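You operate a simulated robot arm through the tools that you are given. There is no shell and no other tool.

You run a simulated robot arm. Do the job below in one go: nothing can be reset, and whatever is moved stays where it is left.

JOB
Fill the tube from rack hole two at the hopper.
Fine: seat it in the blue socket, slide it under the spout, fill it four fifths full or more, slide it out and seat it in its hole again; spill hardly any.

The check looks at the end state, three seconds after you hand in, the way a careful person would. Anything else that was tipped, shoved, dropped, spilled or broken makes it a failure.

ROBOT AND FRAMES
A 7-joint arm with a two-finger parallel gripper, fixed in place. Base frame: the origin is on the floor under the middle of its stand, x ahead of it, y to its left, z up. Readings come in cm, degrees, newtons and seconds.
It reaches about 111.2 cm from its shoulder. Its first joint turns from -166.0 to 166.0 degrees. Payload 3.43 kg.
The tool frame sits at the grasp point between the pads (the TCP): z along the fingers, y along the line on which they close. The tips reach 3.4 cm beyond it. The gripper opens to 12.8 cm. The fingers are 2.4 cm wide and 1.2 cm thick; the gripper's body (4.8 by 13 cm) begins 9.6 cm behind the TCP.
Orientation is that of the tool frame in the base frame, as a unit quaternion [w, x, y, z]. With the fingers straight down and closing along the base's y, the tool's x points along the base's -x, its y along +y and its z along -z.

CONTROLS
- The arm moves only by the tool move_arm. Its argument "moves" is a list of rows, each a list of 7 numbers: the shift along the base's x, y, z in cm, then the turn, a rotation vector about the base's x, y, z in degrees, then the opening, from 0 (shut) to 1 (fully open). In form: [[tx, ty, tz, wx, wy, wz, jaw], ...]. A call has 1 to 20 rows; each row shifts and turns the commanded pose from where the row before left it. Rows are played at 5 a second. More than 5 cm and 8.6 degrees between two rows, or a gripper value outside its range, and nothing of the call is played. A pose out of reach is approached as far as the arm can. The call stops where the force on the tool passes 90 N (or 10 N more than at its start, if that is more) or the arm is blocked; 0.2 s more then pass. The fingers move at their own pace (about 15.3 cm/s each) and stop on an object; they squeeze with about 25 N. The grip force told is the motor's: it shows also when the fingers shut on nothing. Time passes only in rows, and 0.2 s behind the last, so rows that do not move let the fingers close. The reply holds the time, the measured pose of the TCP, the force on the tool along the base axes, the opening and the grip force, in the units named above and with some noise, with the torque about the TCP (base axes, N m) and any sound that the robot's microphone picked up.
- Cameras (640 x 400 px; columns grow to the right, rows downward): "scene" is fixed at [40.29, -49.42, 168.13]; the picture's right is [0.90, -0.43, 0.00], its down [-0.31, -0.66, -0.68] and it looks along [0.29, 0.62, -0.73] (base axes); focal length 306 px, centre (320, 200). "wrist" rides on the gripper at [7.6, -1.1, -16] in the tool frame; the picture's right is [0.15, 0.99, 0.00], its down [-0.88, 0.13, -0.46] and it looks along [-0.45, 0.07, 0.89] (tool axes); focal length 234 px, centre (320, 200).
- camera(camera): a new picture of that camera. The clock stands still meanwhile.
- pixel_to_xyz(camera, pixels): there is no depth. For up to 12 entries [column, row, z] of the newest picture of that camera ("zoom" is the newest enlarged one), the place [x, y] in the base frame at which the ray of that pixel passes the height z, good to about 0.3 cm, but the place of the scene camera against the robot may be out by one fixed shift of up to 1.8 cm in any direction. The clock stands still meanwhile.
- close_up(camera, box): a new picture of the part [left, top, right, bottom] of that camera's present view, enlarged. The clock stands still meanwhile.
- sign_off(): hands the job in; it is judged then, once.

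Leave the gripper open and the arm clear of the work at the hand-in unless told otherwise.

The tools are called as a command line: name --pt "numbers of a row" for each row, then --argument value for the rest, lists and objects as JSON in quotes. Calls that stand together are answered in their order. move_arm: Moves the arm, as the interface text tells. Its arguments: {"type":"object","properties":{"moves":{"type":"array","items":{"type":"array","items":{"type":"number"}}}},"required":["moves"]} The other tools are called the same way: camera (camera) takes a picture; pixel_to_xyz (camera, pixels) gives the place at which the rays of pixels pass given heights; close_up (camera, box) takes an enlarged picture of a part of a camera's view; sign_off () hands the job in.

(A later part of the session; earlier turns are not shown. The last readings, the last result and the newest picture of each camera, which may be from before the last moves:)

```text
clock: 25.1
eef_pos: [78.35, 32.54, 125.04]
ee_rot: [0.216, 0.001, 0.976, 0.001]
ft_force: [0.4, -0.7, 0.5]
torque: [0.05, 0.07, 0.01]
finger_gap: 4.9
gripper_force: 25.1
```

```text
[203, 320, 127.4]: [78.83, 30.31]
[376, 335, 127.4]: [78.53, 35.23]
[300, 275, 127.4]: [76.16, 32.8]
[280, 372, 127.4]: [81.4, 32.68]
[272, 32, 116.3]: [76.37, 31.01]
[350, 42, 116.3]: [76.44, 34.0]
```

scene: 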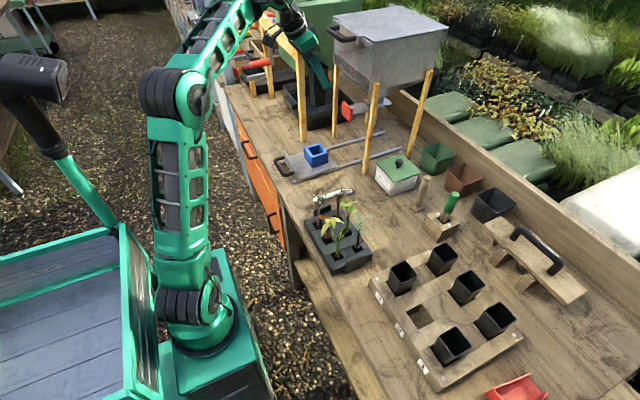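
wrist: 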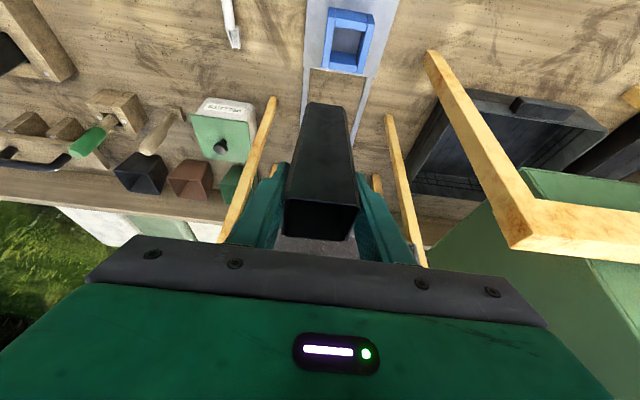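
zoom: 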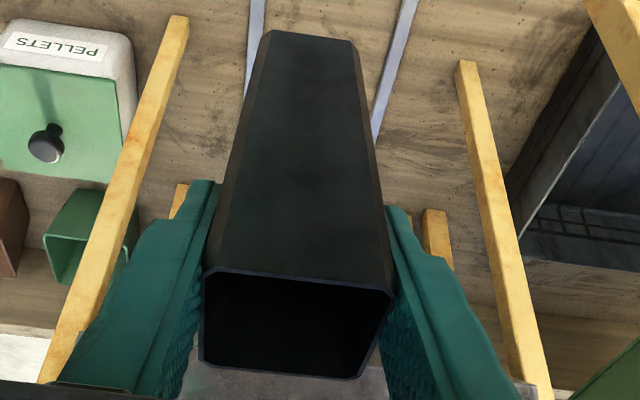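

The socket opening is centred at (78.55,35.05), and the tube is centred about 0.2 cm from the TCP. I'll shift +2.5 in y, lower until the tube's bottom is ~2 cm above the socket (TCP z≈105.5), and look.

move_arm --pt "0.05 1.3 0 0 0 0 0.2" --pt "0 1.2 -1 0 0 0 0.2" --pt "0 0 -3.5 0 0 0 0.2" --pt "0 0 -4 0 0 0 0.2" --pt "0 0 -4 0 0 0 0.2" --pt "0 0 -4 0 0 0 0.2" --pt "0 0 -2 0 0 0 0.2" --pt "0 0 -1 0 0 0 0.2" --pt "0 0 0 0 0 0 0.2"

camera --camera "wrist"

close_up --camera "scene" --box '[240, 60, 400, 200]'

```text
clock: 27.1
eef_pos: [78.46, 35.28, 105.49]
ee_rot: [0.216, 0.0, 0.976, 0.002]
ft_force: [-0.2, -0.1, -1.3]
torque: [-0.02, 0.0, 0.0]
finger_gap: 4.88
gripper_force: 25.1
```

```text
taken
```

wrist: 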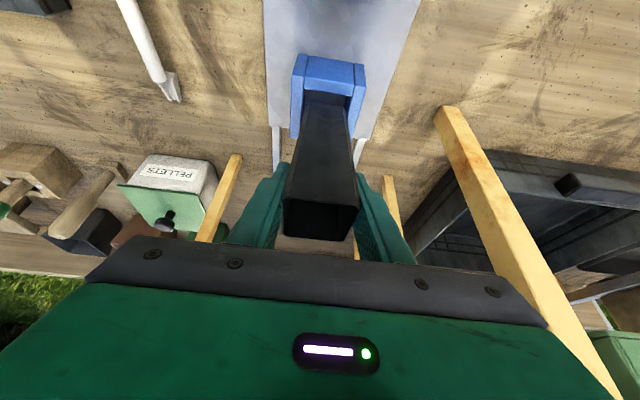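

```text
2.86 times, centred on (320, 130) of scene
```

zoom: 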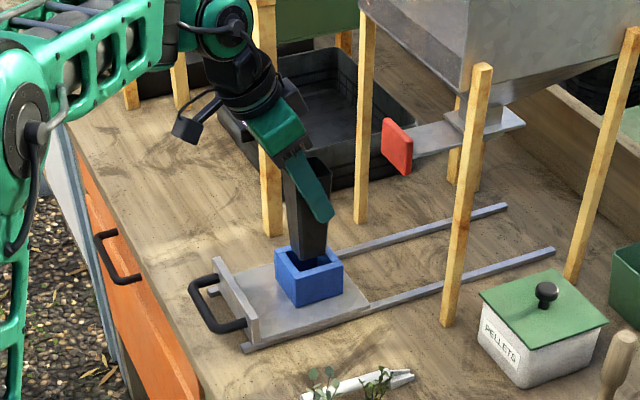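

The tube hangs right above the socket. I'll zoom in to check the lateral alignment.

close_up --camera "wrist" --box '[270, 40, 390, 160]'

close_up --camera "scene" --box '[290, 100, 350, 170]'

```text
3.33 times, centred on (330, 100) of wrist
```

zoom: 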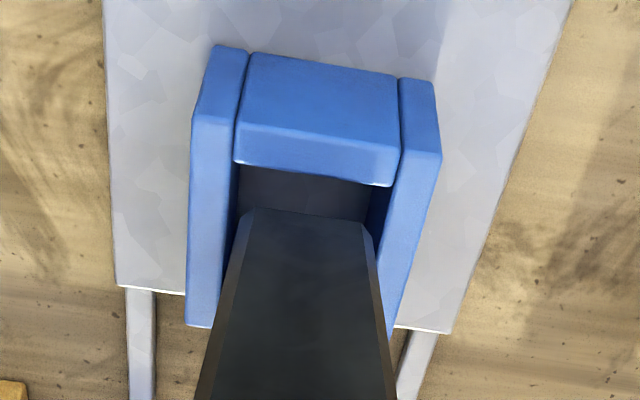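

```text
5.71 times, centred on (320, 135) of scene
```

zoom: 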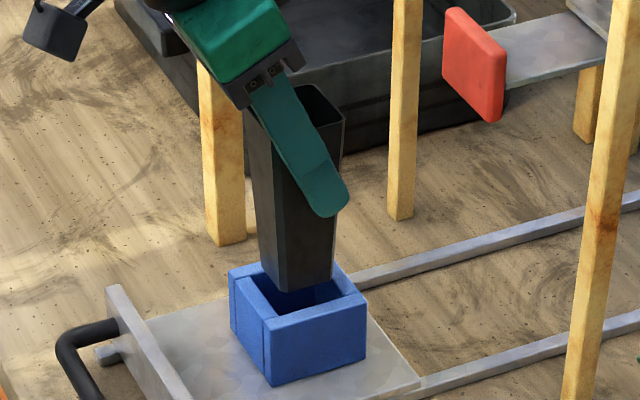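

pixel_to_xyz --camera "wrist" --pixels '[[309, 103, 96.6], [342.6, 106.6, 96.6], [305.4, 107.5, 96.6], [345.6, 112, 96.6], [304.2, 88.6, 94.8], [353.4, 95.5, 94.8]]'

```text
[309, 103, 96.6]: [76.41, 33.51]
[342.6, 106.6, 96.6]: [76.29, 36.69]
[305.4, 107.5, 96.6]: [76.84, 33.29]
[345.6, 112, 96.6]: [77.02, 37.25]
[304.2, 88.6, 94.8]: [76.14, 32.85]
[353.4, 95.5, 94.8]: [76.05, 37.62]
```

Lateral alignment is good: tube bottom y≈35.2 against an opening centre of ≈35.2. In x there is slightly more room on the far side, so I'll nudge +0.2 and lower to just above the expected contact.

move_arm --pt "0.2 0 -0.8 0 0 0 0.2" --pt "0 0 -1 0 0 0 0.2" --pt "0 0 -1 0 0 0 0.2" --pt "0 0 -1 0 0 0 0.2" --pt "0 0 -0.8 0 0 0 0.2" --pt "0 0 0 0 0 0 0.2"

camera --camera "wrist"

close_up --camera "scene" --box '[290, 100, 350, 170]'

```text
clock: 28.5
eef_pos: [78.46, 35.17, 100.94]
ee_rot: [0.216, 0.001, 0.976, 0.001]
ft_force: [0.3, -0.3, 0.5]
torque: [0.0, 0.02, -0.03]
finger_gap: 4.89
gripper_force: 25.2
```

```text
taken
```

wrist: 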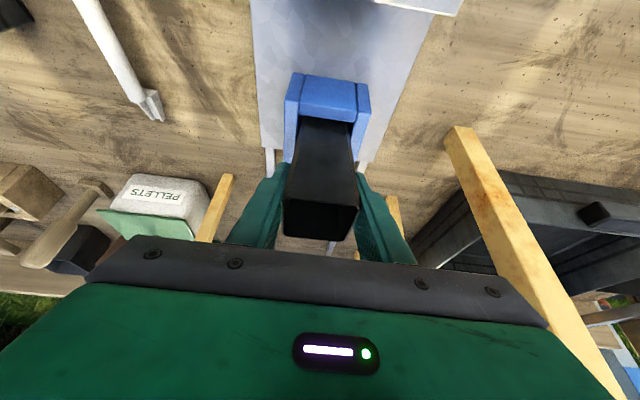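

```text
5.71 times, centred on (320, 135) of scene
```

zoom: 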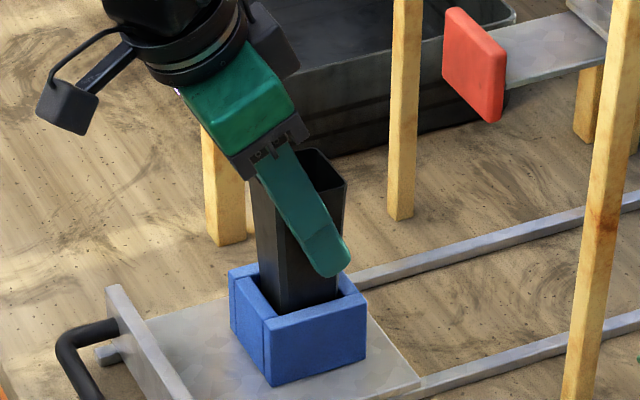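

The tube is inside the socket with no side force. I'll lower it in 0.4 cm steps.

move_arm --pt "0 0 -0.5 0 0 0 0.2" --pt "0 0 -0.5 0 0 0 0.2" --pt "0 0 -0.4 0 0 0 0.2" --pt "0 0 0 0 0 0 0.2"

```text
clock: 29.5
eef_pos: [78.54, 35.23, 99.52]
ee_rot: [0.217, 0.0, 0.976, 0.002]
ft_force: [-0.6, 0.2, -0.3]
torque: [0.03, -0.01, -0.02]
finger_gap: 4.88
gripper_force: 24.7
```

No contact yet, at z=99.5. I'll continue in 0.3 cm steps.

move_arm --pt "0 0 -0.3 0 0 0 0.2" --pt "0 0 -0.3 0 0 0 0.2" --pt "0 0 0 0 0 0 0.2"

```text
clock: 30.3
eef_pos: [78.53, 35.14, 99.13]
ee_rot: [0.217, 0.001, 0.976, 0.002]
ft_force: [-0.1, -1.2, 17.4]
torque: [0.02, 0.2, 0.01]
finger_gap: 4.88
gripper_force: 24.5
```

An upward force of 17 N at z=99.1 means the tube is standing on the socket floor. I'll ease 0.1 cm, open to 0.6 and lift away straight up.

move_arm --pt "0 0 0.1 0 0 0 0.2" --pt "0 0 0 0 0 0 0.45" --pt "0 0 0 0 0 0 0.6" --pt "0 0 0 0 0 0 0.6" --pt "0 0 2 0 0 0 0.6" --pt "0 0 4 0 0 0 0.6" --pt "0 0 4 0 0 0 0.6" --pt "0 0 4 0 0 0 0.6" --pt "0 0 0 0 0 0 0.6"

camera --camera "wrist"

close_up --camera "scene" --box '[260, 90, 400, 190]'

```text
clock: 32.3
eef_pos: [78.74, 35.2, 113.04]
ee_rot: [0.217, 0.001, 0.976, 0.0]
ft_force: [-0.5, 0.0, 0.2]
torque: [0.03, 0.0, 0.0]
finger_gap: 7.68
gripper_force: 0.1
```

```text
taken
```

wrist: 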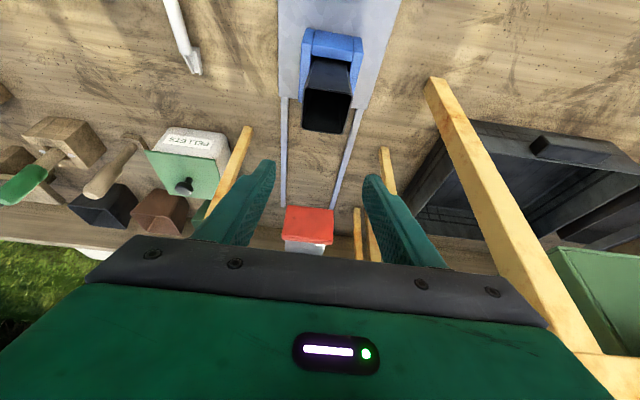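

```text
4.00 times, centred on (330, 140) of scene
```

zoom: 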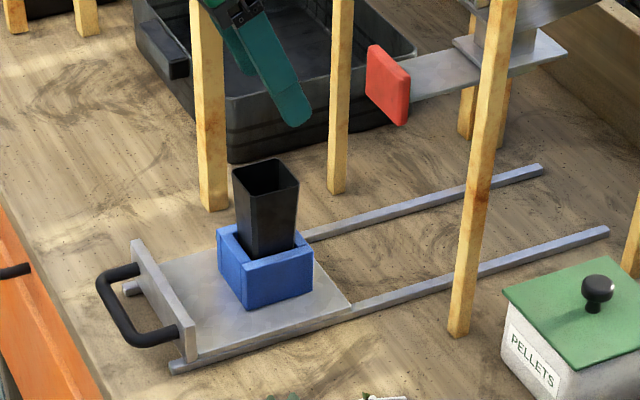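

The tube stands upright in the blue socket. Next is the slide's black handle. I'll back off toward −x and look at it from close range to fix its height and shape.

move_arm --pt "-4 0 0 0 0 0 0.6" --pt "-4 0 0 0 0 0 0.6" --pt "-4 0 -1 0 0 0 0.6" --pt "-3 0 -2 0 0 0 0.6" --pt "-1 0 -1 0 0 0 0.6" --pt "0 0 0 0 0 0 0.6"

camera --camera "wrist"

close_up --camera "scene" --box '[240, 110, 360, 200]'

```text
clock: 33.7
eef_pos: [62.6, 35.03, 109.2]
ee_rot: [0.216, 0.001, 0.976, 0.001]
ft_force: [-0.3, -0.1, 0.6]
torque: [0.02, 0.01, 0.03]
finger_gap: 7.68
gripper_force: 0.2
```

```text
taken
```

wrist: 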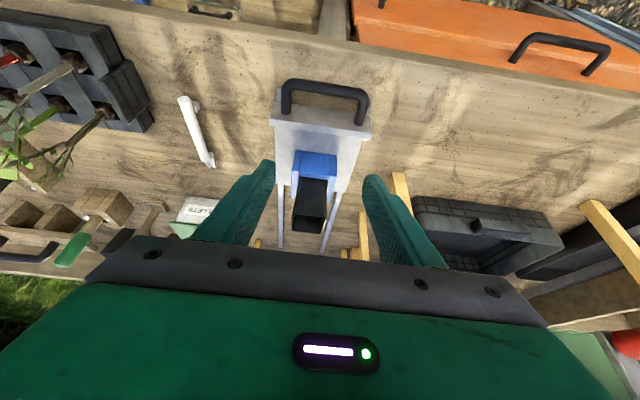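

```text
4.44 times, centred on (300, 155) of scene
```

zoom: 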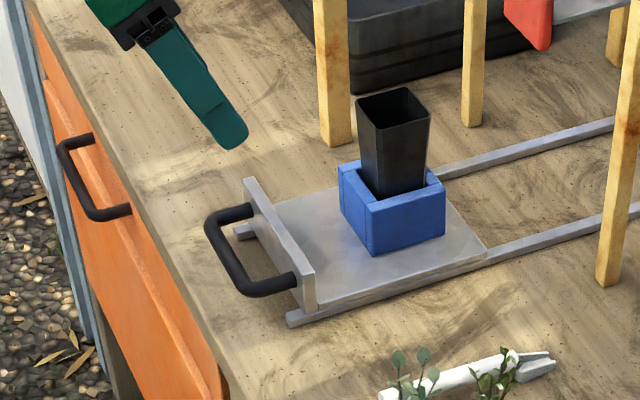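

close_up --camera "wrist" --box '[255, 60, 385, 150]'

close_up --camera "scene" --box '[265, 140, 345, 190]'

```text
4.44 times, centred on (320, 105) of wrist
```

zoom: 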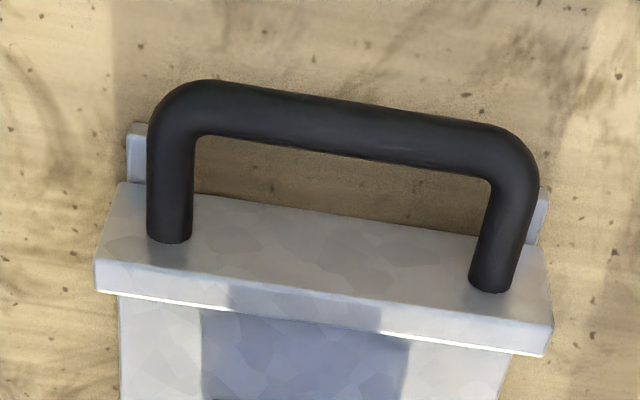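

```text
8.00 times, centred on (305, 165) of scene
```

zoom: 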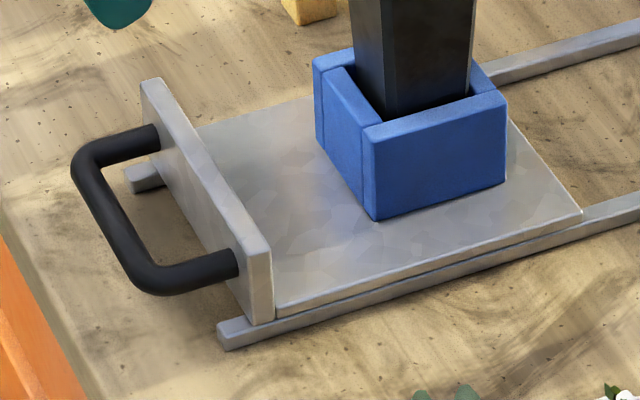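

The handle is a horizontal arch: bar axis at about x=62.9, z≈92.7, with legs at y≈30 and 39.8. I'll check its outer width and the end plate position with the current picture.

pixel_to_xyz --camera "zoom" --pixels '[[320, 200, 92.7]]'

pixel_to_xyz --camera "wrist" --pixels '[[281.3, 112.9, 92.7], [363.2, 125.3, 92.7], [281.3, 89.3, 92.7], [369.6, 97.1, 92.7], [323.4, 88.1, 92.7], [324.7, 79.9, 92.7], [322.6, 97.0, 92.7], [275, 123, 94.8], [372, 138, 94.8], [281, 101, 94.8], [370, 116, 94.8]]'

```text
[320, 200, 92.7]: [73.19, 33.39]
```

```text
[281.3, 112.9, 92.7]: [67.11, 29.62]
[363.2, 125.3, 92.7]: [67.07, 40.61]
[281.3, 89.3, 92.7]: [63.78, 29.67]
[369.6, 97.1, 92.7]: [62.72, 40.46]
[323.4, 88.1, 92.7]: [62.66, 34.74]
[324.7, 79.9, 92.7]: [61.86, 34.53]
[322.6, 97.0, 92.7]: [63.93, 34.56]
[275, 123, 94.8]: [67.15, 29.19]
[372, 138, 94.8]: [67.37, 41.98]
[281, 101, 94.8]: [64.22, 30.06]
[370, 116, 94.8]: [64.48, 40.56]
```

The arch is 10.9 cm wide (y 29.6–40.55), so the gripper fully open (12.8 cm) fits around it with ~0.95 cm each side. I'll tilt to 48°, open fully and come down to just above the handle, then check.

move_arm --pt "0.1 0 -2.5 0 -7.7 0 1" --pt "0.1 0 -3 0 -7.7 0 1" --pt "0.1 0.05 -3 0 -7.7 0 1" --pt "0 0 -2.5 0 0 0 1" --pt "0 0 -1 0 0 0 1" --pt "0 0 0 0 0 0 1"

camera --camera "wrist"

close_up --camera "scene" --box '[230, 90, 360, 200]'

```text
clock: 35.1
eef_pos: [62.92, 35.15, 97.18]
ee_rot: [0.408, 0.001, 0.913, 0.001]
ft_force: [-0.4, -0.9, -0.1]
torque: [0.0, -0.02, 0.0]
finger_gap: 12.83
gripper_force: 0.0
```

```text
taken
```

wrist: 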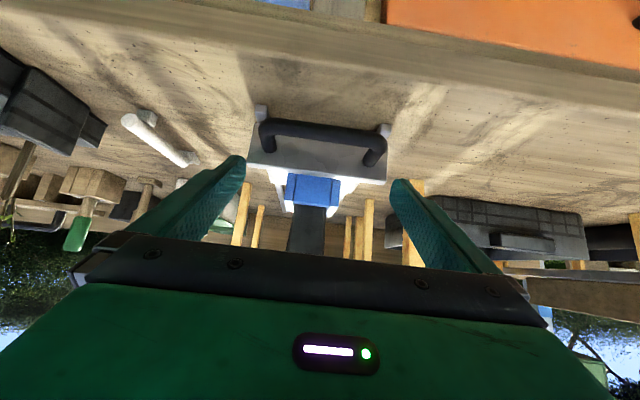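

```text
3.64 times, centred on (295, 145) of scene
```

zoom: 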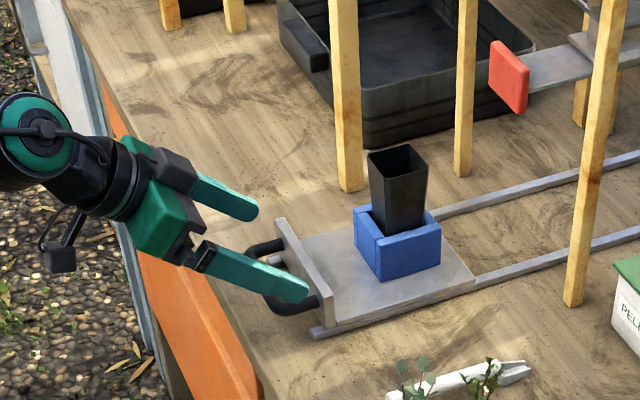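

The open fingers straddle the handle from above. I'll verify the handle's y-extent in this view before going down.

close_up --camera "wrist" --box '[230, 90, 410, 200]'

```text
3.56 times, centred on (320, 145) of wrist
```

zoom: 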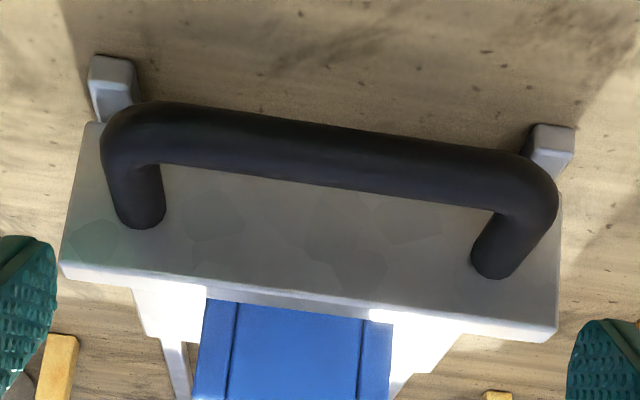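

pixel_to_xyz --camera "zoom" --pixels '[[100, 155, 92.7], [557, 205, 92.7], [330, 105, 92.7], [325, 150, 92.7], [320, 190, 92.7], [140, 215, 92.7], [490, 270, 92.7], [95, 85, 88.9], [75, 260, 94.6], [555, 335, 94.6]]'

```text
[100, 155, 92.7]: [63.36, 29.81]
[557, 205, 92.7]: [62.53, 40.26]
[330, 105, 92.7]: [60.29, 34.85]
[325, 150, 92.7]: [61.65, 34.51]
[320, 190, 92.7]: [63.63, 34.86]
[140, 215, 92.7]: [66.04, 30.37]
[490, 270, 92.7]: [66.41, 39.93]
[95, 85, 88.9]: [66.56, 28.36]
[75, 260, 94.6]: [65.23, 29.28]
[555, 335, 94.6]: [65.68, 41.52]
```

From two views the bar axis is at about (63.1, y 29.8–40.3, z≈92). I'll lower to TCP (62.6,35.1,93.5), which keeps the fingertips above the rail tops, and then close on the arch.

move_arm --pt "-0.3 -0.05 -1.5 0 0 0 1" --pt "0 0 -1.2 0 0 0 1" --pt "0 0 -1.0 0 0 0 1" --pt "0 0 0 0 0 0 1"

camera --camera "wrist"

close_up --camera "scene" --box '[250, 130, 330, 190]'

```text
clock: 36.1
eef_pos: [62.7, 35.09, 93.41]
ee_rot: [0.408, 0.001, 0.913, 0.001]
ft_force: [0.1, 0.9, 0.2]
torque: [-0.01, -0.01, 0.03]
finger_gap: 12.82
gripper_force: 0.0
```

```text
taken
```

wrist: 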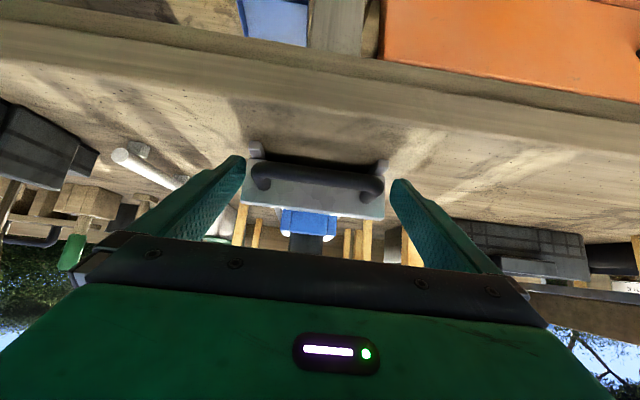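

```text
6.67 times, centred on (290, 160) of scene
```

zoom: 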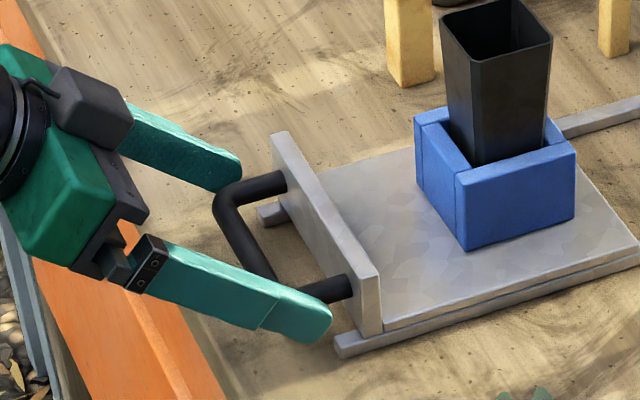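

The fingers straddle the arch legs with no contact. I'll close on the handle.

move_arm --pt "0 0 0 0 0 0 0.85" --pt "0 0 0 0 0 0 0.7" --pt "0 0 0 0 0 0 0.7" --pt "0 0 0 0 0 0 0.7"

close_up --camera "scene" --box '[250, 130, 330, 190]'

```text
clock: 37.1
eef_pos: [62.66, 35.05, 93.38]
ee_rot: [0.407, 0.001, 0.913, 0.0]
ft_force: [-0.7, -15.9, -2.7]
torque: [-0.66, -0.12, -0.57]
finger_gap: 11.25
gripper_force: 45.2
```

```text
6.67 times, centred on (290, 160) of scene
```

zoom: 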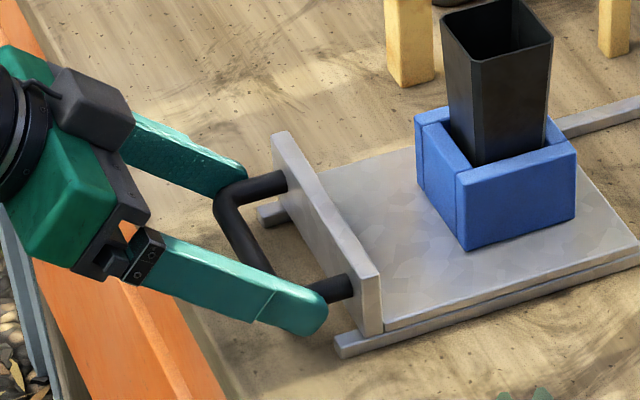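

Gripped at 11.25 cm with a −16 N side force, so the handle centre is slightly lower in y. I'll shift −0.15 and start pushing gently along +x.

move_arm --pt "0 -0.15 0 0 0 0 0.7" --pt "0.3 0 0 0 0 0 0.7" --pt "0.5 0 0 0 0 0 0.7" --pt "0.7 0 0 0 0 0 0.7" --pt "0.5 0 0 0 0 0 0.7" --pt "0 0 0 0 0 0 0.7"

close_up --camera "scene" --box '[250, 130, 330, 190]'

```text
clock: 38.5
eef_pos: [64.59, 34.98, 93.41]
ee_rot: [0.408, -0.001, 0.913, 0.002]
ft_force: [-1.4, -6.2, -0.3]
torque: [0.31, 0.27, -0.18]
finger_gap: 11.25
gripper_force: 45.0
```

```text
6.67 times, centred on (290, 160) of scene
```

zoom: 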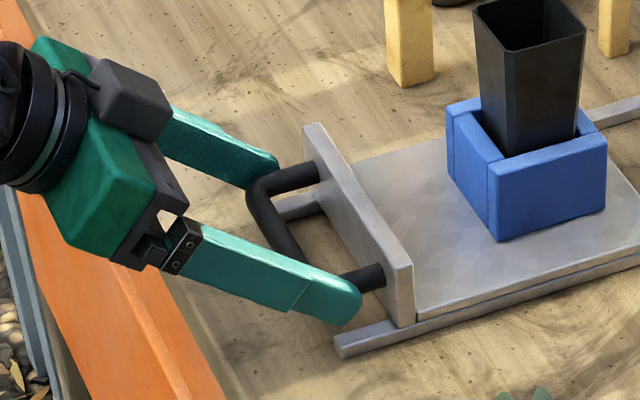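

The carriage slides freely (about 1.4 N) and the grip holds. I'll continue pushing ~14 cm in smooth 1.2 cm steps.

move_arm --pt "0.6 -0.05 0 0 0 0 0.7" --pt "1.0 0 0 0 0 0 0.7" --pt "1.2 0 0 0 0 0 0.7" --pt "1.2 0 0 0 0 0 0.7" --pt "1.2 0 0 0 0 0 0.7" --pt "1.2 0 0 0 0 0 0.7" --pt "1.2 0 0 0 0 0 0.7" --pt "1.2 0 0 0 0 0 0.7" --pt "1.2 0 0 0 0 0 0.7" --pt "1.2 0 0 0 0 0 0.7" --pt "1.2 0 0 0 0 0 0.7" --pt "1.0 0 0 0 0 0 0.7" --pt "0.6 0 0 0 0 0 0.7" --pt "0 0 0 0 0 0 0.7"

camera --camera "wrist"

close_up --camera "scene" --box '[280, 50, 440, 190]'

```text
clock: 41.5
eef_pos: [78.66, 34.99, 93.41]
ee_rot: [0.407, 0.0, 0.913, 0.002]
ft_force: [-0.4, 6.3, 6.7]
torque: [0.21, 0.71, 0.41]
finger_gap: 11.26
gripper_force: 44.9
```

```text
taken
```

wrist: 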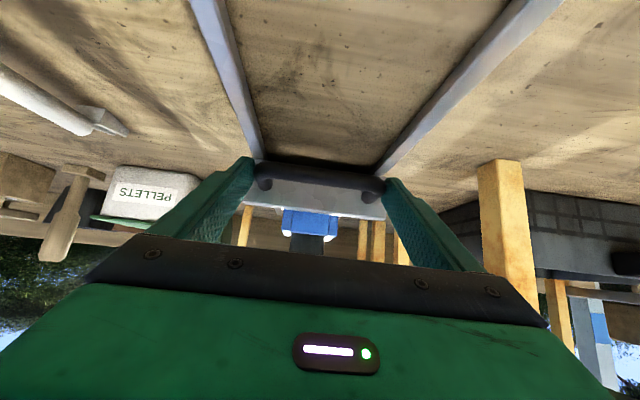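

```text
2.86 times, centred on (360, 120) of scene
```

zoom: 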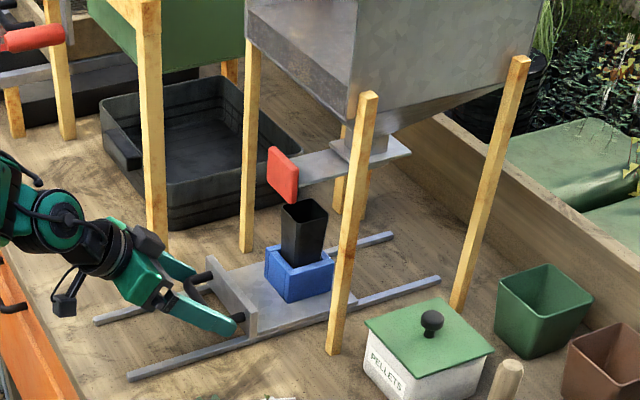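

The tube passed under the gate handle and the socket is at x≈94.5. The hopper neck looks to be at x≈101.5–102.5. I'll push on 5 cm more and watch for the end stop.

move_arm --pt "0.5 0 0.03 0 0 0 0.7" --pt "0.8 0 0 0 0 0 0.7" --pt "0.8 0 0 0 0 0 0.7" --pt "0.8 0 0 0 0 0 0.7" --pt "0.8 0 0 0 0 0 0.7" --pt "0.8 0 0 0 0 0 0.7" --pt "0.5 0 0 0 0 0 0.7" --pt "0 0 0 0 0 0 0.7"

close_up --camera "scene" --box '[300, 50, 430, 180]'

camera --camera "wrist"

```text
clock: 43.3
eef_pos: [83.65, 34.99, 93.42]
ee_rot: [0.407, 0.0, 0.913, 0.002]
ft_force: [0.6, 3.7, 0.5]
torque: [-0.14, -0.37, 0.59]
finger_gap: 11.2
gripper_force: 45.5
```

```text
3.08 times, centred on (365, 115) of scene
```

zoom: 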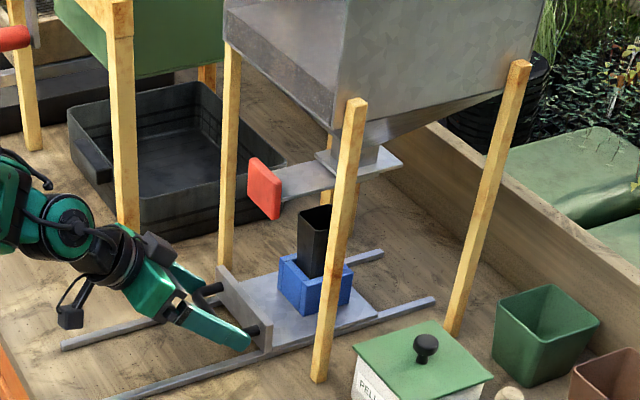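

```text
taken
```

wrist: 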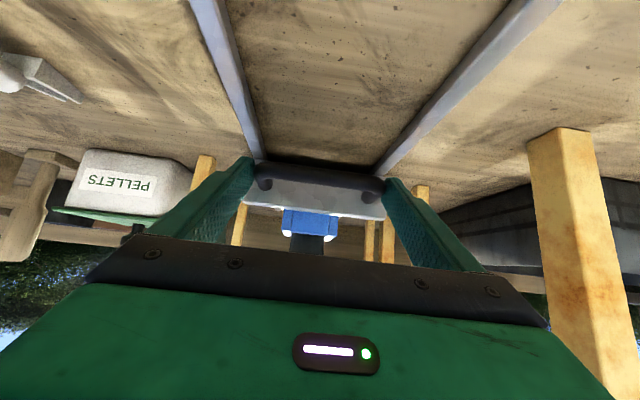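

close_up --camera "scene" --box '[335, 70, 405, 120]'

close_up --camera "scene" --box '[340, 100, 410, 160]'

```text
8.00 times, centred on (370, 95) of scene
```

zoom: 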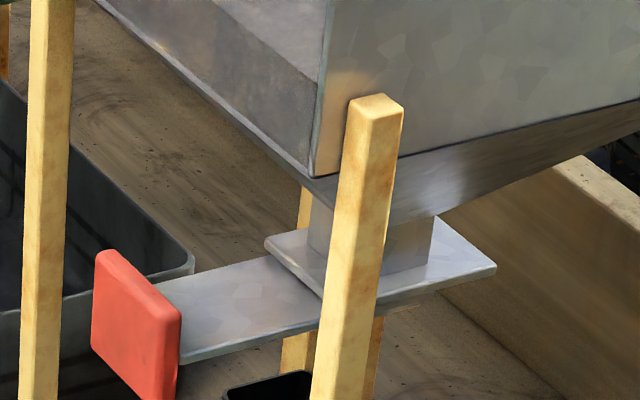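

```text
6.67 times, centred on (375, 130) of scene
```

zoom: 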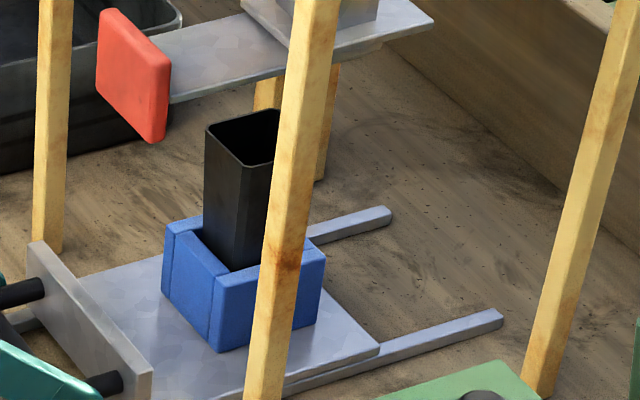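

The spout's square neck and flange are visible at scene (377,102), which works out to x≈103. The socket is now at x≈99.5. I'll push 2.5 cm more, gently.

move_arm --pt "0.5 0 0 0 0 0 0.7" --pt "0.5 0 0 0 0 0 0.7" --pt "0.5 0 0 0 0 0 0.7" --pt "0.5 0 0 0 0 0 0.7" --pt "0.5 0 0 0 0 0 0.7" --pt "0 0 0 0 0 0 0.7"

close_up --camera "scene" --box '[330, 70, 420, 160]'

```text
clock: 44.7
eef_pos: [86.01, 34.95, 93.37]
ee_rot: [0.407, 0.0, 0.913, 0.001]
ft_force: [0.3, 2.1, 1.7]
torque: [-0.01, -0.08, 0.66]
finger_gap: 11.23
gripper_force: 45.1
```

```text
4.44 times, centred on (375, 115) of scene
```

zoom: 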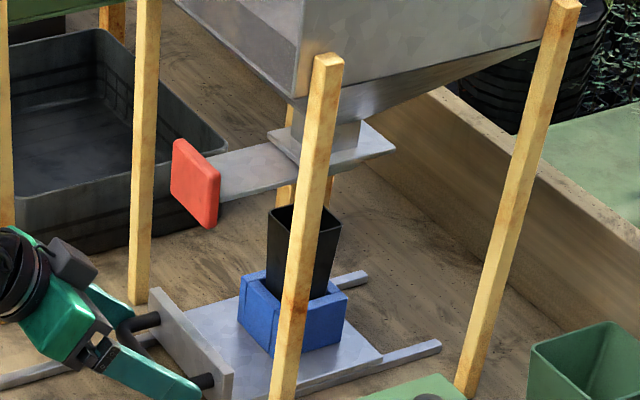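

No stop yet; the socket is at x≈101.9. I'll push 0.4 cm at a time with force checks.

move_arm --pt "0.4 0 0 0 0 0 0.7" --pt "0.4 0 0 0 0 0 0.7" --pt "0 0 0 0 0 0 0.7"

camera --camera "scene"

```text
clock: 45.5
eef_pos: [86.94, 34.88, 93.38]
ee_rot: [0.407, 0.001, 0.913, 0.001]
ft_force: [1.7, 2.6, 1.0]
torque: [0.14, 0.37, 0.71]
finger_gap: 11.22
gripper_force: 45.3
```

```text
taken
```

scene: 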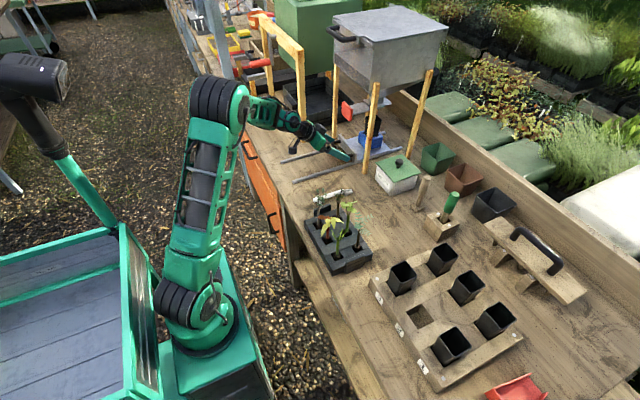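

Still free, with the socket at x≈102.8. I'll compare the tube rim with the spout flange in the scene camera. If the tube is right under the flange centre (377.5,101.6), the rim should appear at about (375,119.5).

close_up --camera "scene" --box '[345, 85, 405, 135]'

close_up --camera "scene" --box '[340, 100, 410, 160]'

```text
8.00 times, centred on (375, 110) of scene
```

zoom: 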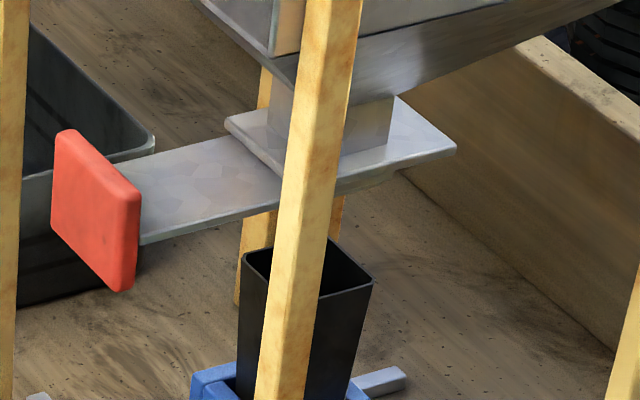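

```text
6.67 times, centred on (375, 130) of scene
```

zoom: 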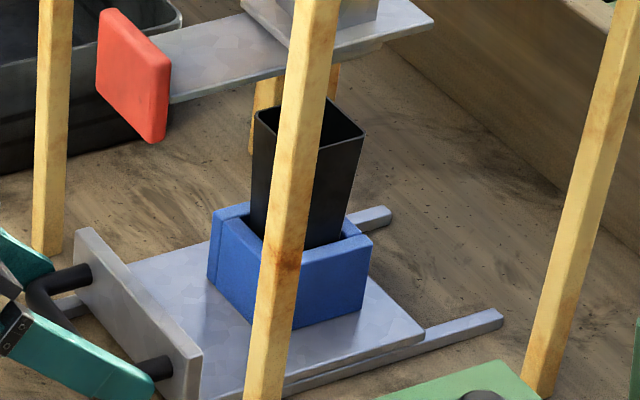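

The rim appears at (373.4,118.4), which suggests it is still ~0.8 cm short of the flange centre. I'll push in 0.3 cm steps, watching for a stop.

move_arm --pt "0.3 0 0 0 0 0 0.7" --pt "0.3 0 0 0 0 0 0.7" --pt "0 0 0 0 0 0 0.7"

close_up --camera "scene" --box '[345, 85, 405, 135]'

```text
clock: 46.3
eef_pos: [87.38, 34.99, 93.36]
ee_rot: [0.406, 0.0, 0.914, 0.001]
ft_force: [-34.0, -6.1, 8.1]
torque: [-0.05, 0.39, 0.04]
finger_gap: 11.27
gripper_force: 45.3
```

```text
8.00 times, centred on (375, 110) of scene
```

zoom: 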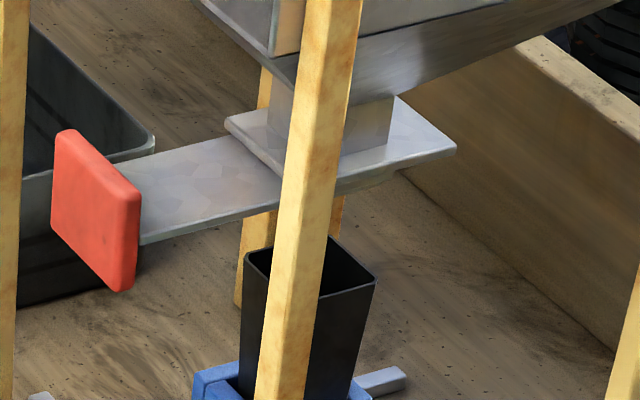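

The stop is reached: −34 N at TCP x=87.4, socket at x≈103.2, tube under the spout. I'll release the handle and retreat back along the finger direction, up and away.

move_arm --pt "-0.1 0 0 0 0 0 0.7" --pt "0 0 0 0 0 0 1" --pt "0 0 0 0 0 0 1" --pt "-1 0 0.9 0 0 0 1" --pt "-2 0 1.8 0 0 0 1" --pt "-2.5 0 2.2 0 0 0 1" --pt "-2.5 0 2.2 0 0 0 1" --pt "0 0 3 0 0 0 1" --pt "0 0 4 0 0 0 0.75" --pt "0 0 4 0 0 0 0.75" --pt "0 0 0 0 0 0 0.75"

camera --camera "wrist"

close_up --camera "scene" --box '[280, 60, 430, 180]'

```text
clock: 48.7
eef_pos: [79.41, 35.02, 111.5]
ee_rot: [0.408, 0.0, 0.913, 0.001]
ft_force: [-0.5, -0.6, 0.0]
torque: [0.0, 0.02, 0.03]
finger_gap: 9.6
gripper_force: 0.0
```

```text
taken
```

wrist: 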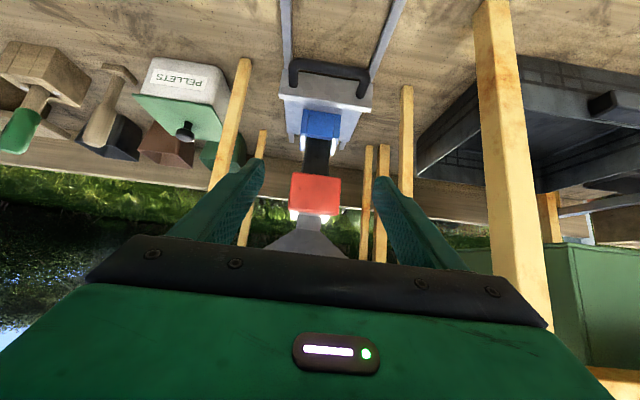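

```text
3.33 times, centred on (355, 120) of scene
```

zoom: 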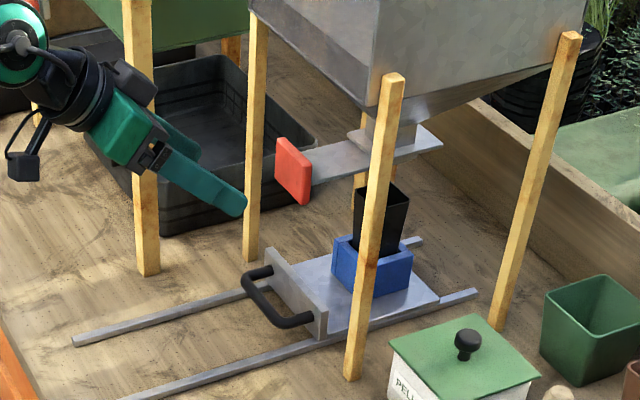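

The handle is released and the carriage stayed in. Now I'll zoom in on the red gate plate and the tube behind it.

close_up --camera "wrist" --box '[265, 100, 365, 240]'

close_up --camera "wrist" --box '[275, 160, 355, 220]'

```text
2.86 times, centred on (315, 170) of wrist
```

zoom: 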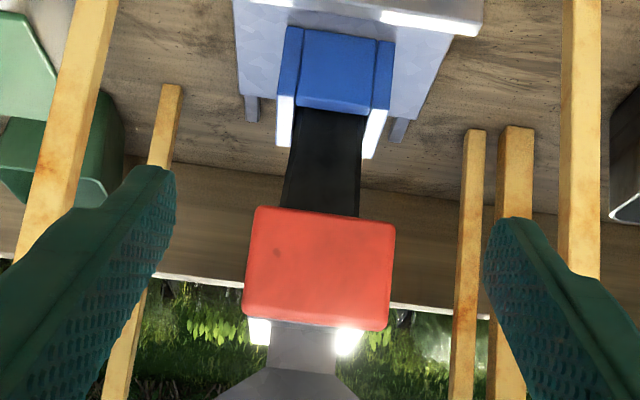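

```text
6.67 times, centred on (315, 190) of wrist
```

zoom: 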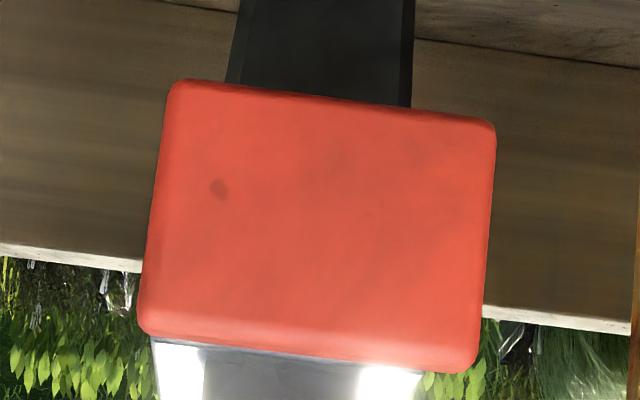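

pixel_to_xyz --camera "zoom" --pixels '[[175, 82, 106], [492, 122, 106], [475, 368, 110.8], [142, 332, 110.8], [155, 342, 110], [425, 374, 110]]'

```text
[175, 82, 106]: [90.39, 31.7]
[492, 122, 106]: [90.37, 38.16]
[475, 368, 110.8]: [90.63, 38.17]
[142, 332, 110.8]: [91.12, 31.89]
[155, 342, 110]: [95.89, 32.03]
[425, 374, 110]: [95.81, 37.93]
```

The plate position is reconfirmed: x≈90.5, y 31.8–38.2, z 106–110.8. I'll approach along the finger direction to TCP (91,35,108.6) with the gripper at 9.6 cm.

move_arm --pt "3.5 0 0.5 0 0 0 0.75" --pt "3.6 0 0.6 0 0 0 0.75" --pt "1.5 0 -1.33 0 0 0 0.75" --pt "1.5 0 -1.33 0 0 0 0.75" --pt "1.5 0 -1.33 0 0 0 0.75" --pt "0 0 0 0 0 0 0.75"

camera --camera "wrist"

close_up --camera "scene" --box '[300, 70, 420, 170]'

```text
clock: 50.1
eef_pos: [90.98, 35.02, 108.54]
ee_rot: [0.408, 0.0, 0.913, 0.001]
ft_force: [-1.0, 0.3, -0.2]
torque: [0.03, -0.01, -0.01]
finger_gap: 9.6
gripper_force: 0.0
```

```text
taken
```

wrist: 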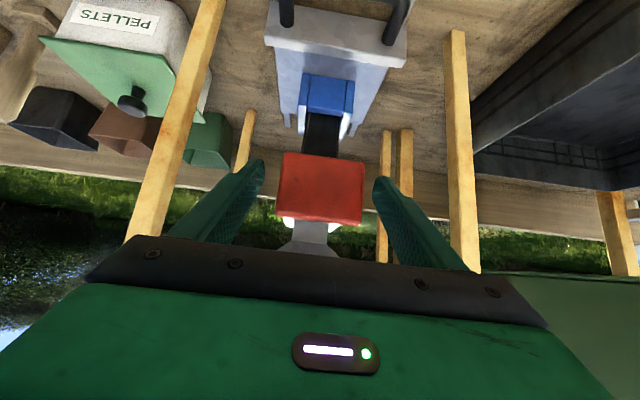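

```text
4.00 times, centred on (360, 120) of scene
```

zoom: 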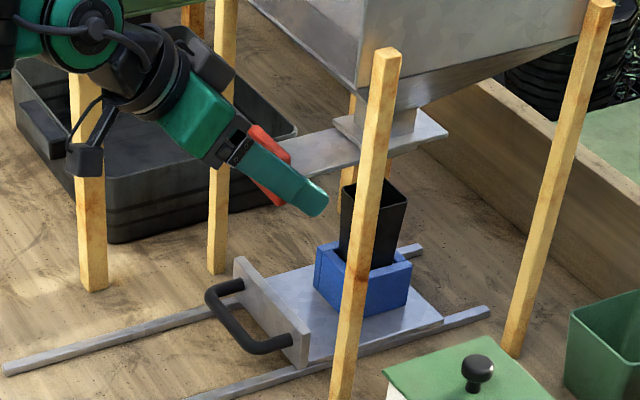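

The fingers straddle the red plate cleanly. I'll close on it.

move_arm --pt "0 0 0 0 0 0 0.55" --pt "0 0 0 0 0 0 0.35" --pt "0 0 0 0 0 0 0.35" --pt "0 0 0 0 0 0 0.35"

camera --camera "wrist"

```text
clock: 51.1
eef_pos: [90.87, 35.04, 108.55]
ee_rot: [0.408, 0.0, 0.913, 0.002]
ft_force: [2.1, 4.1, 0.3]
torque: [-0.17, -0.18, 0.09]
finger_gap: 6.36
gripper_force: 45.1
```

```text
taken
```

wrist: 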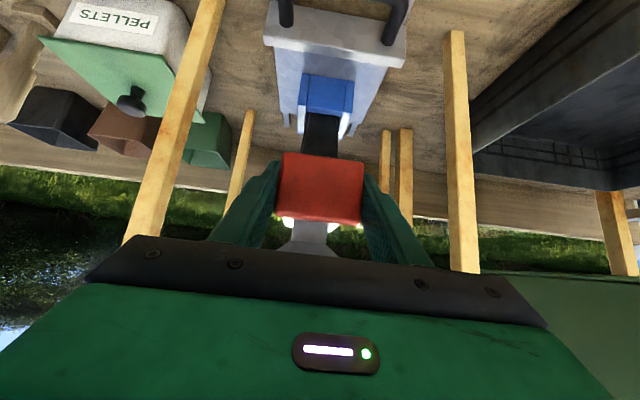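

The gate handle is gripped (6.36 cm). I'll start pulling it out gently, 1 cm first, listening and looking for flow.

move_arm --pt "-0.4 0 0 0 0 0 0.35" --pt "-0.6 0 0 0 0 0 0.35"

close_up --camera "scene" --box '[330, 80, 410, 150]'

camera --camera "wrist"

```text
clock: 51.7
eef_pos: [90.16, 35.02, 108.58]
ee_rot: [0.408, 0.001, 0.913, 0.002]
ft_force: [32.9, 16.7, 0.6]
torque: [-0.57, -0.18, -0.2]
finger_gap: 6.36
gripper_force: 44.7
```

```text
5.71 times, centred on (370, 115) of scene
```

zoom: 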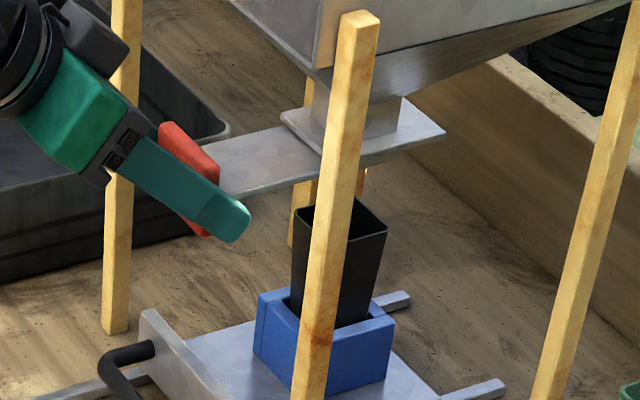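

```text
taken
```

wrist: 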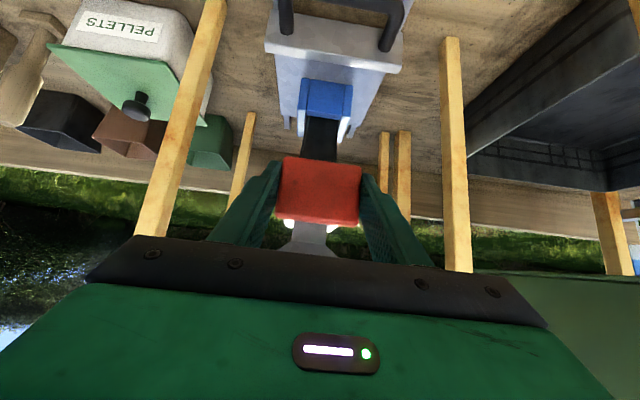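

There's resistance of about 33 N along +x (friction or a return spring), but the plate moved with the fingers. I'll pull another centimetre and compare.

move_arm --pt "-0.5 -0.1 0 0 0 0 0.35" --pt "-0.5 0 0 0 0 0 0.35" --pt "0 0 0 0 0 0 0.35"

close_up --camera "scene" --box '[330, 80, 410, 150]'

camera --camera "wrist"

```text
clock: 52.5
eef_pos: [89.1, 35.04, 108.46]
ee_rot: [0.408, 0.0, 0.913, 0.002]
ft_force: [31.8, 19.4, -0.5]
torque: [-0.14, -0.59, 0.08]
finger_gap: 6.37
gripper_force: 45.3
```

```text
5.71 times, centred on (370, 115) of scene
```

zoom: 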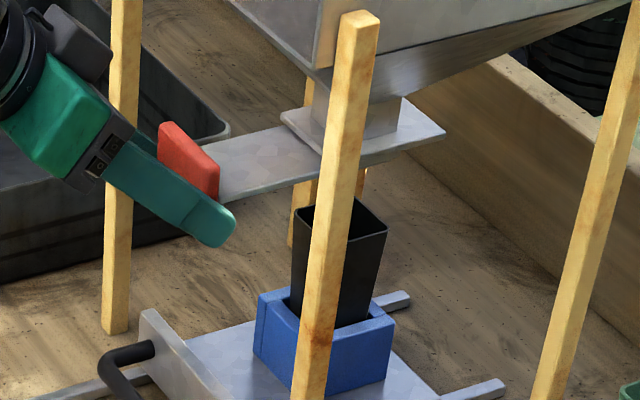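

```text
taken
```

wrist: 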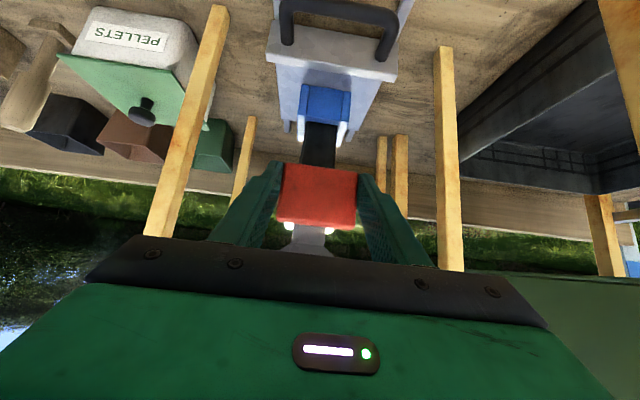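

The scene view shows the red plate has not moved; the fingers merely slid along it at ~32 N. A flat paddle like this is probably a push-to-open gate. I'll release, go back to the first grip place and re-grip, then try a small push along +x.

move_arm --pt "0 0 0 0 0 0 0.75" --pt "0 0.05 0 0 0 0 0.75" --pt "0.9 0 0 0 0 0 0.75" --pt "0.9 0 0.05 0 0 0 0.75" --pt "0 0 0 0 0 0 0.75"

close_up --camera "wrist" --box '[260, 90, 390, 250]'

```text
clock: 53.7
eef_pos: [90.89, 34.91, 108.72]
ee_rot: [0.407, 0.0, 0.914, 0.001]
ft_force: [-1.0, 0.4, 0.4]
torque: [0.03, 0.0, 0.02]
finger_gap: 9.6
gripper_force: 0.1
```

```text
2.50 times, centred on (325, 170) of wrist
```

zoom: 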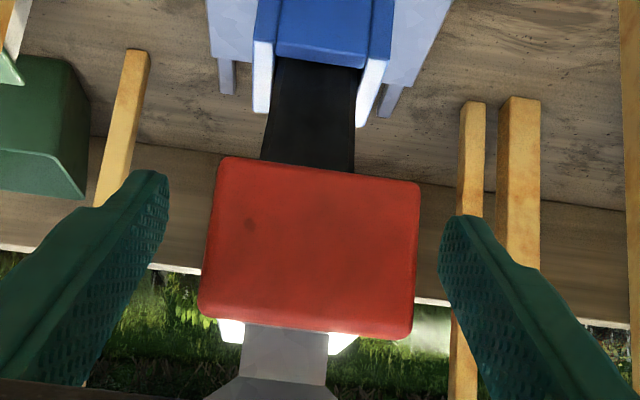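

move_arm --pt "0 0 0 0 0 0 0.55" --pt "0 0 0 0 0 0 0.35" --pt "0 0 0 0 0 0 0.35" --pt "0.4 0 0 0 0 0 0.35" --pt "0.4 0 0 0 0 0 0.35"

close_up --camera "scene" --box '[330, 80, 410, 150]'

close_up --camera "wrist" --box '[260, 90, 390, 250]'

```text
clock: 54.9
eef_pos: [91.69, 35.1, 108.68]
ee_rot: [0.407, -0.001, 0.914, 0.001]
ft_force: [-1.6, 9.9, 1.8]
torque: [-0.38, 0.27, -0.07]
finger_gap: 6.39
gripper_force: 44.9
```

```text
5.71 times, centred on (370, 115) of scene
```

zoom: 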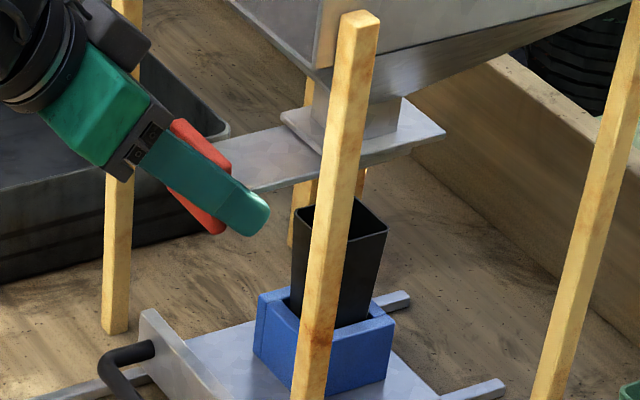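

```text
2.50 times, centred on (325, 170) of wrist
```

zoom: 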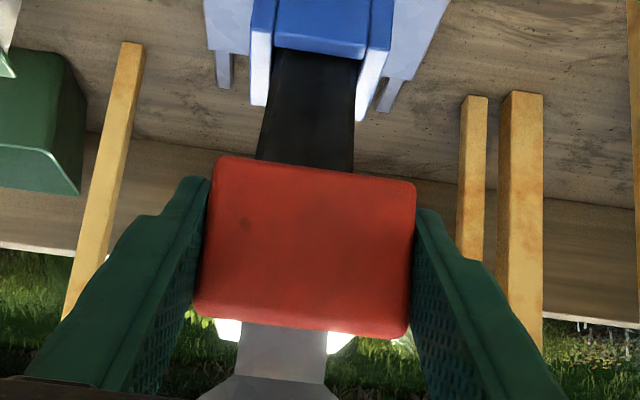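

The plate moved about 0.8 cm with almost no force, so it is push-to-open. I'll push on in small steps, listening for flow.

move_arm --pt "0.5 -0.05 0 0 0 0 0.35" --pt "0.5 0 0 0 0 0 0.35"

close_up --camera "scene" --box '[330, 80, 410, 150]'

```text
clock: 55.5
eef_pos: [92.55, 34.88, 108.75]
ee_rot: [0.408, 0.0, 0.913, 0.001]
ft_force: [-3.3, 15.8, -0.2]
torque: [0.13, -0.07, 0.31]
finger_gap: 6.38
gripper_force: 44.7
```

```text
5.71 times, centred on (370, 115) of scene
```

zoom: 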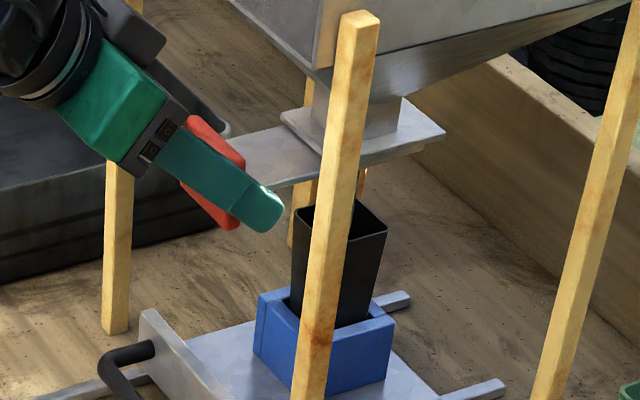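

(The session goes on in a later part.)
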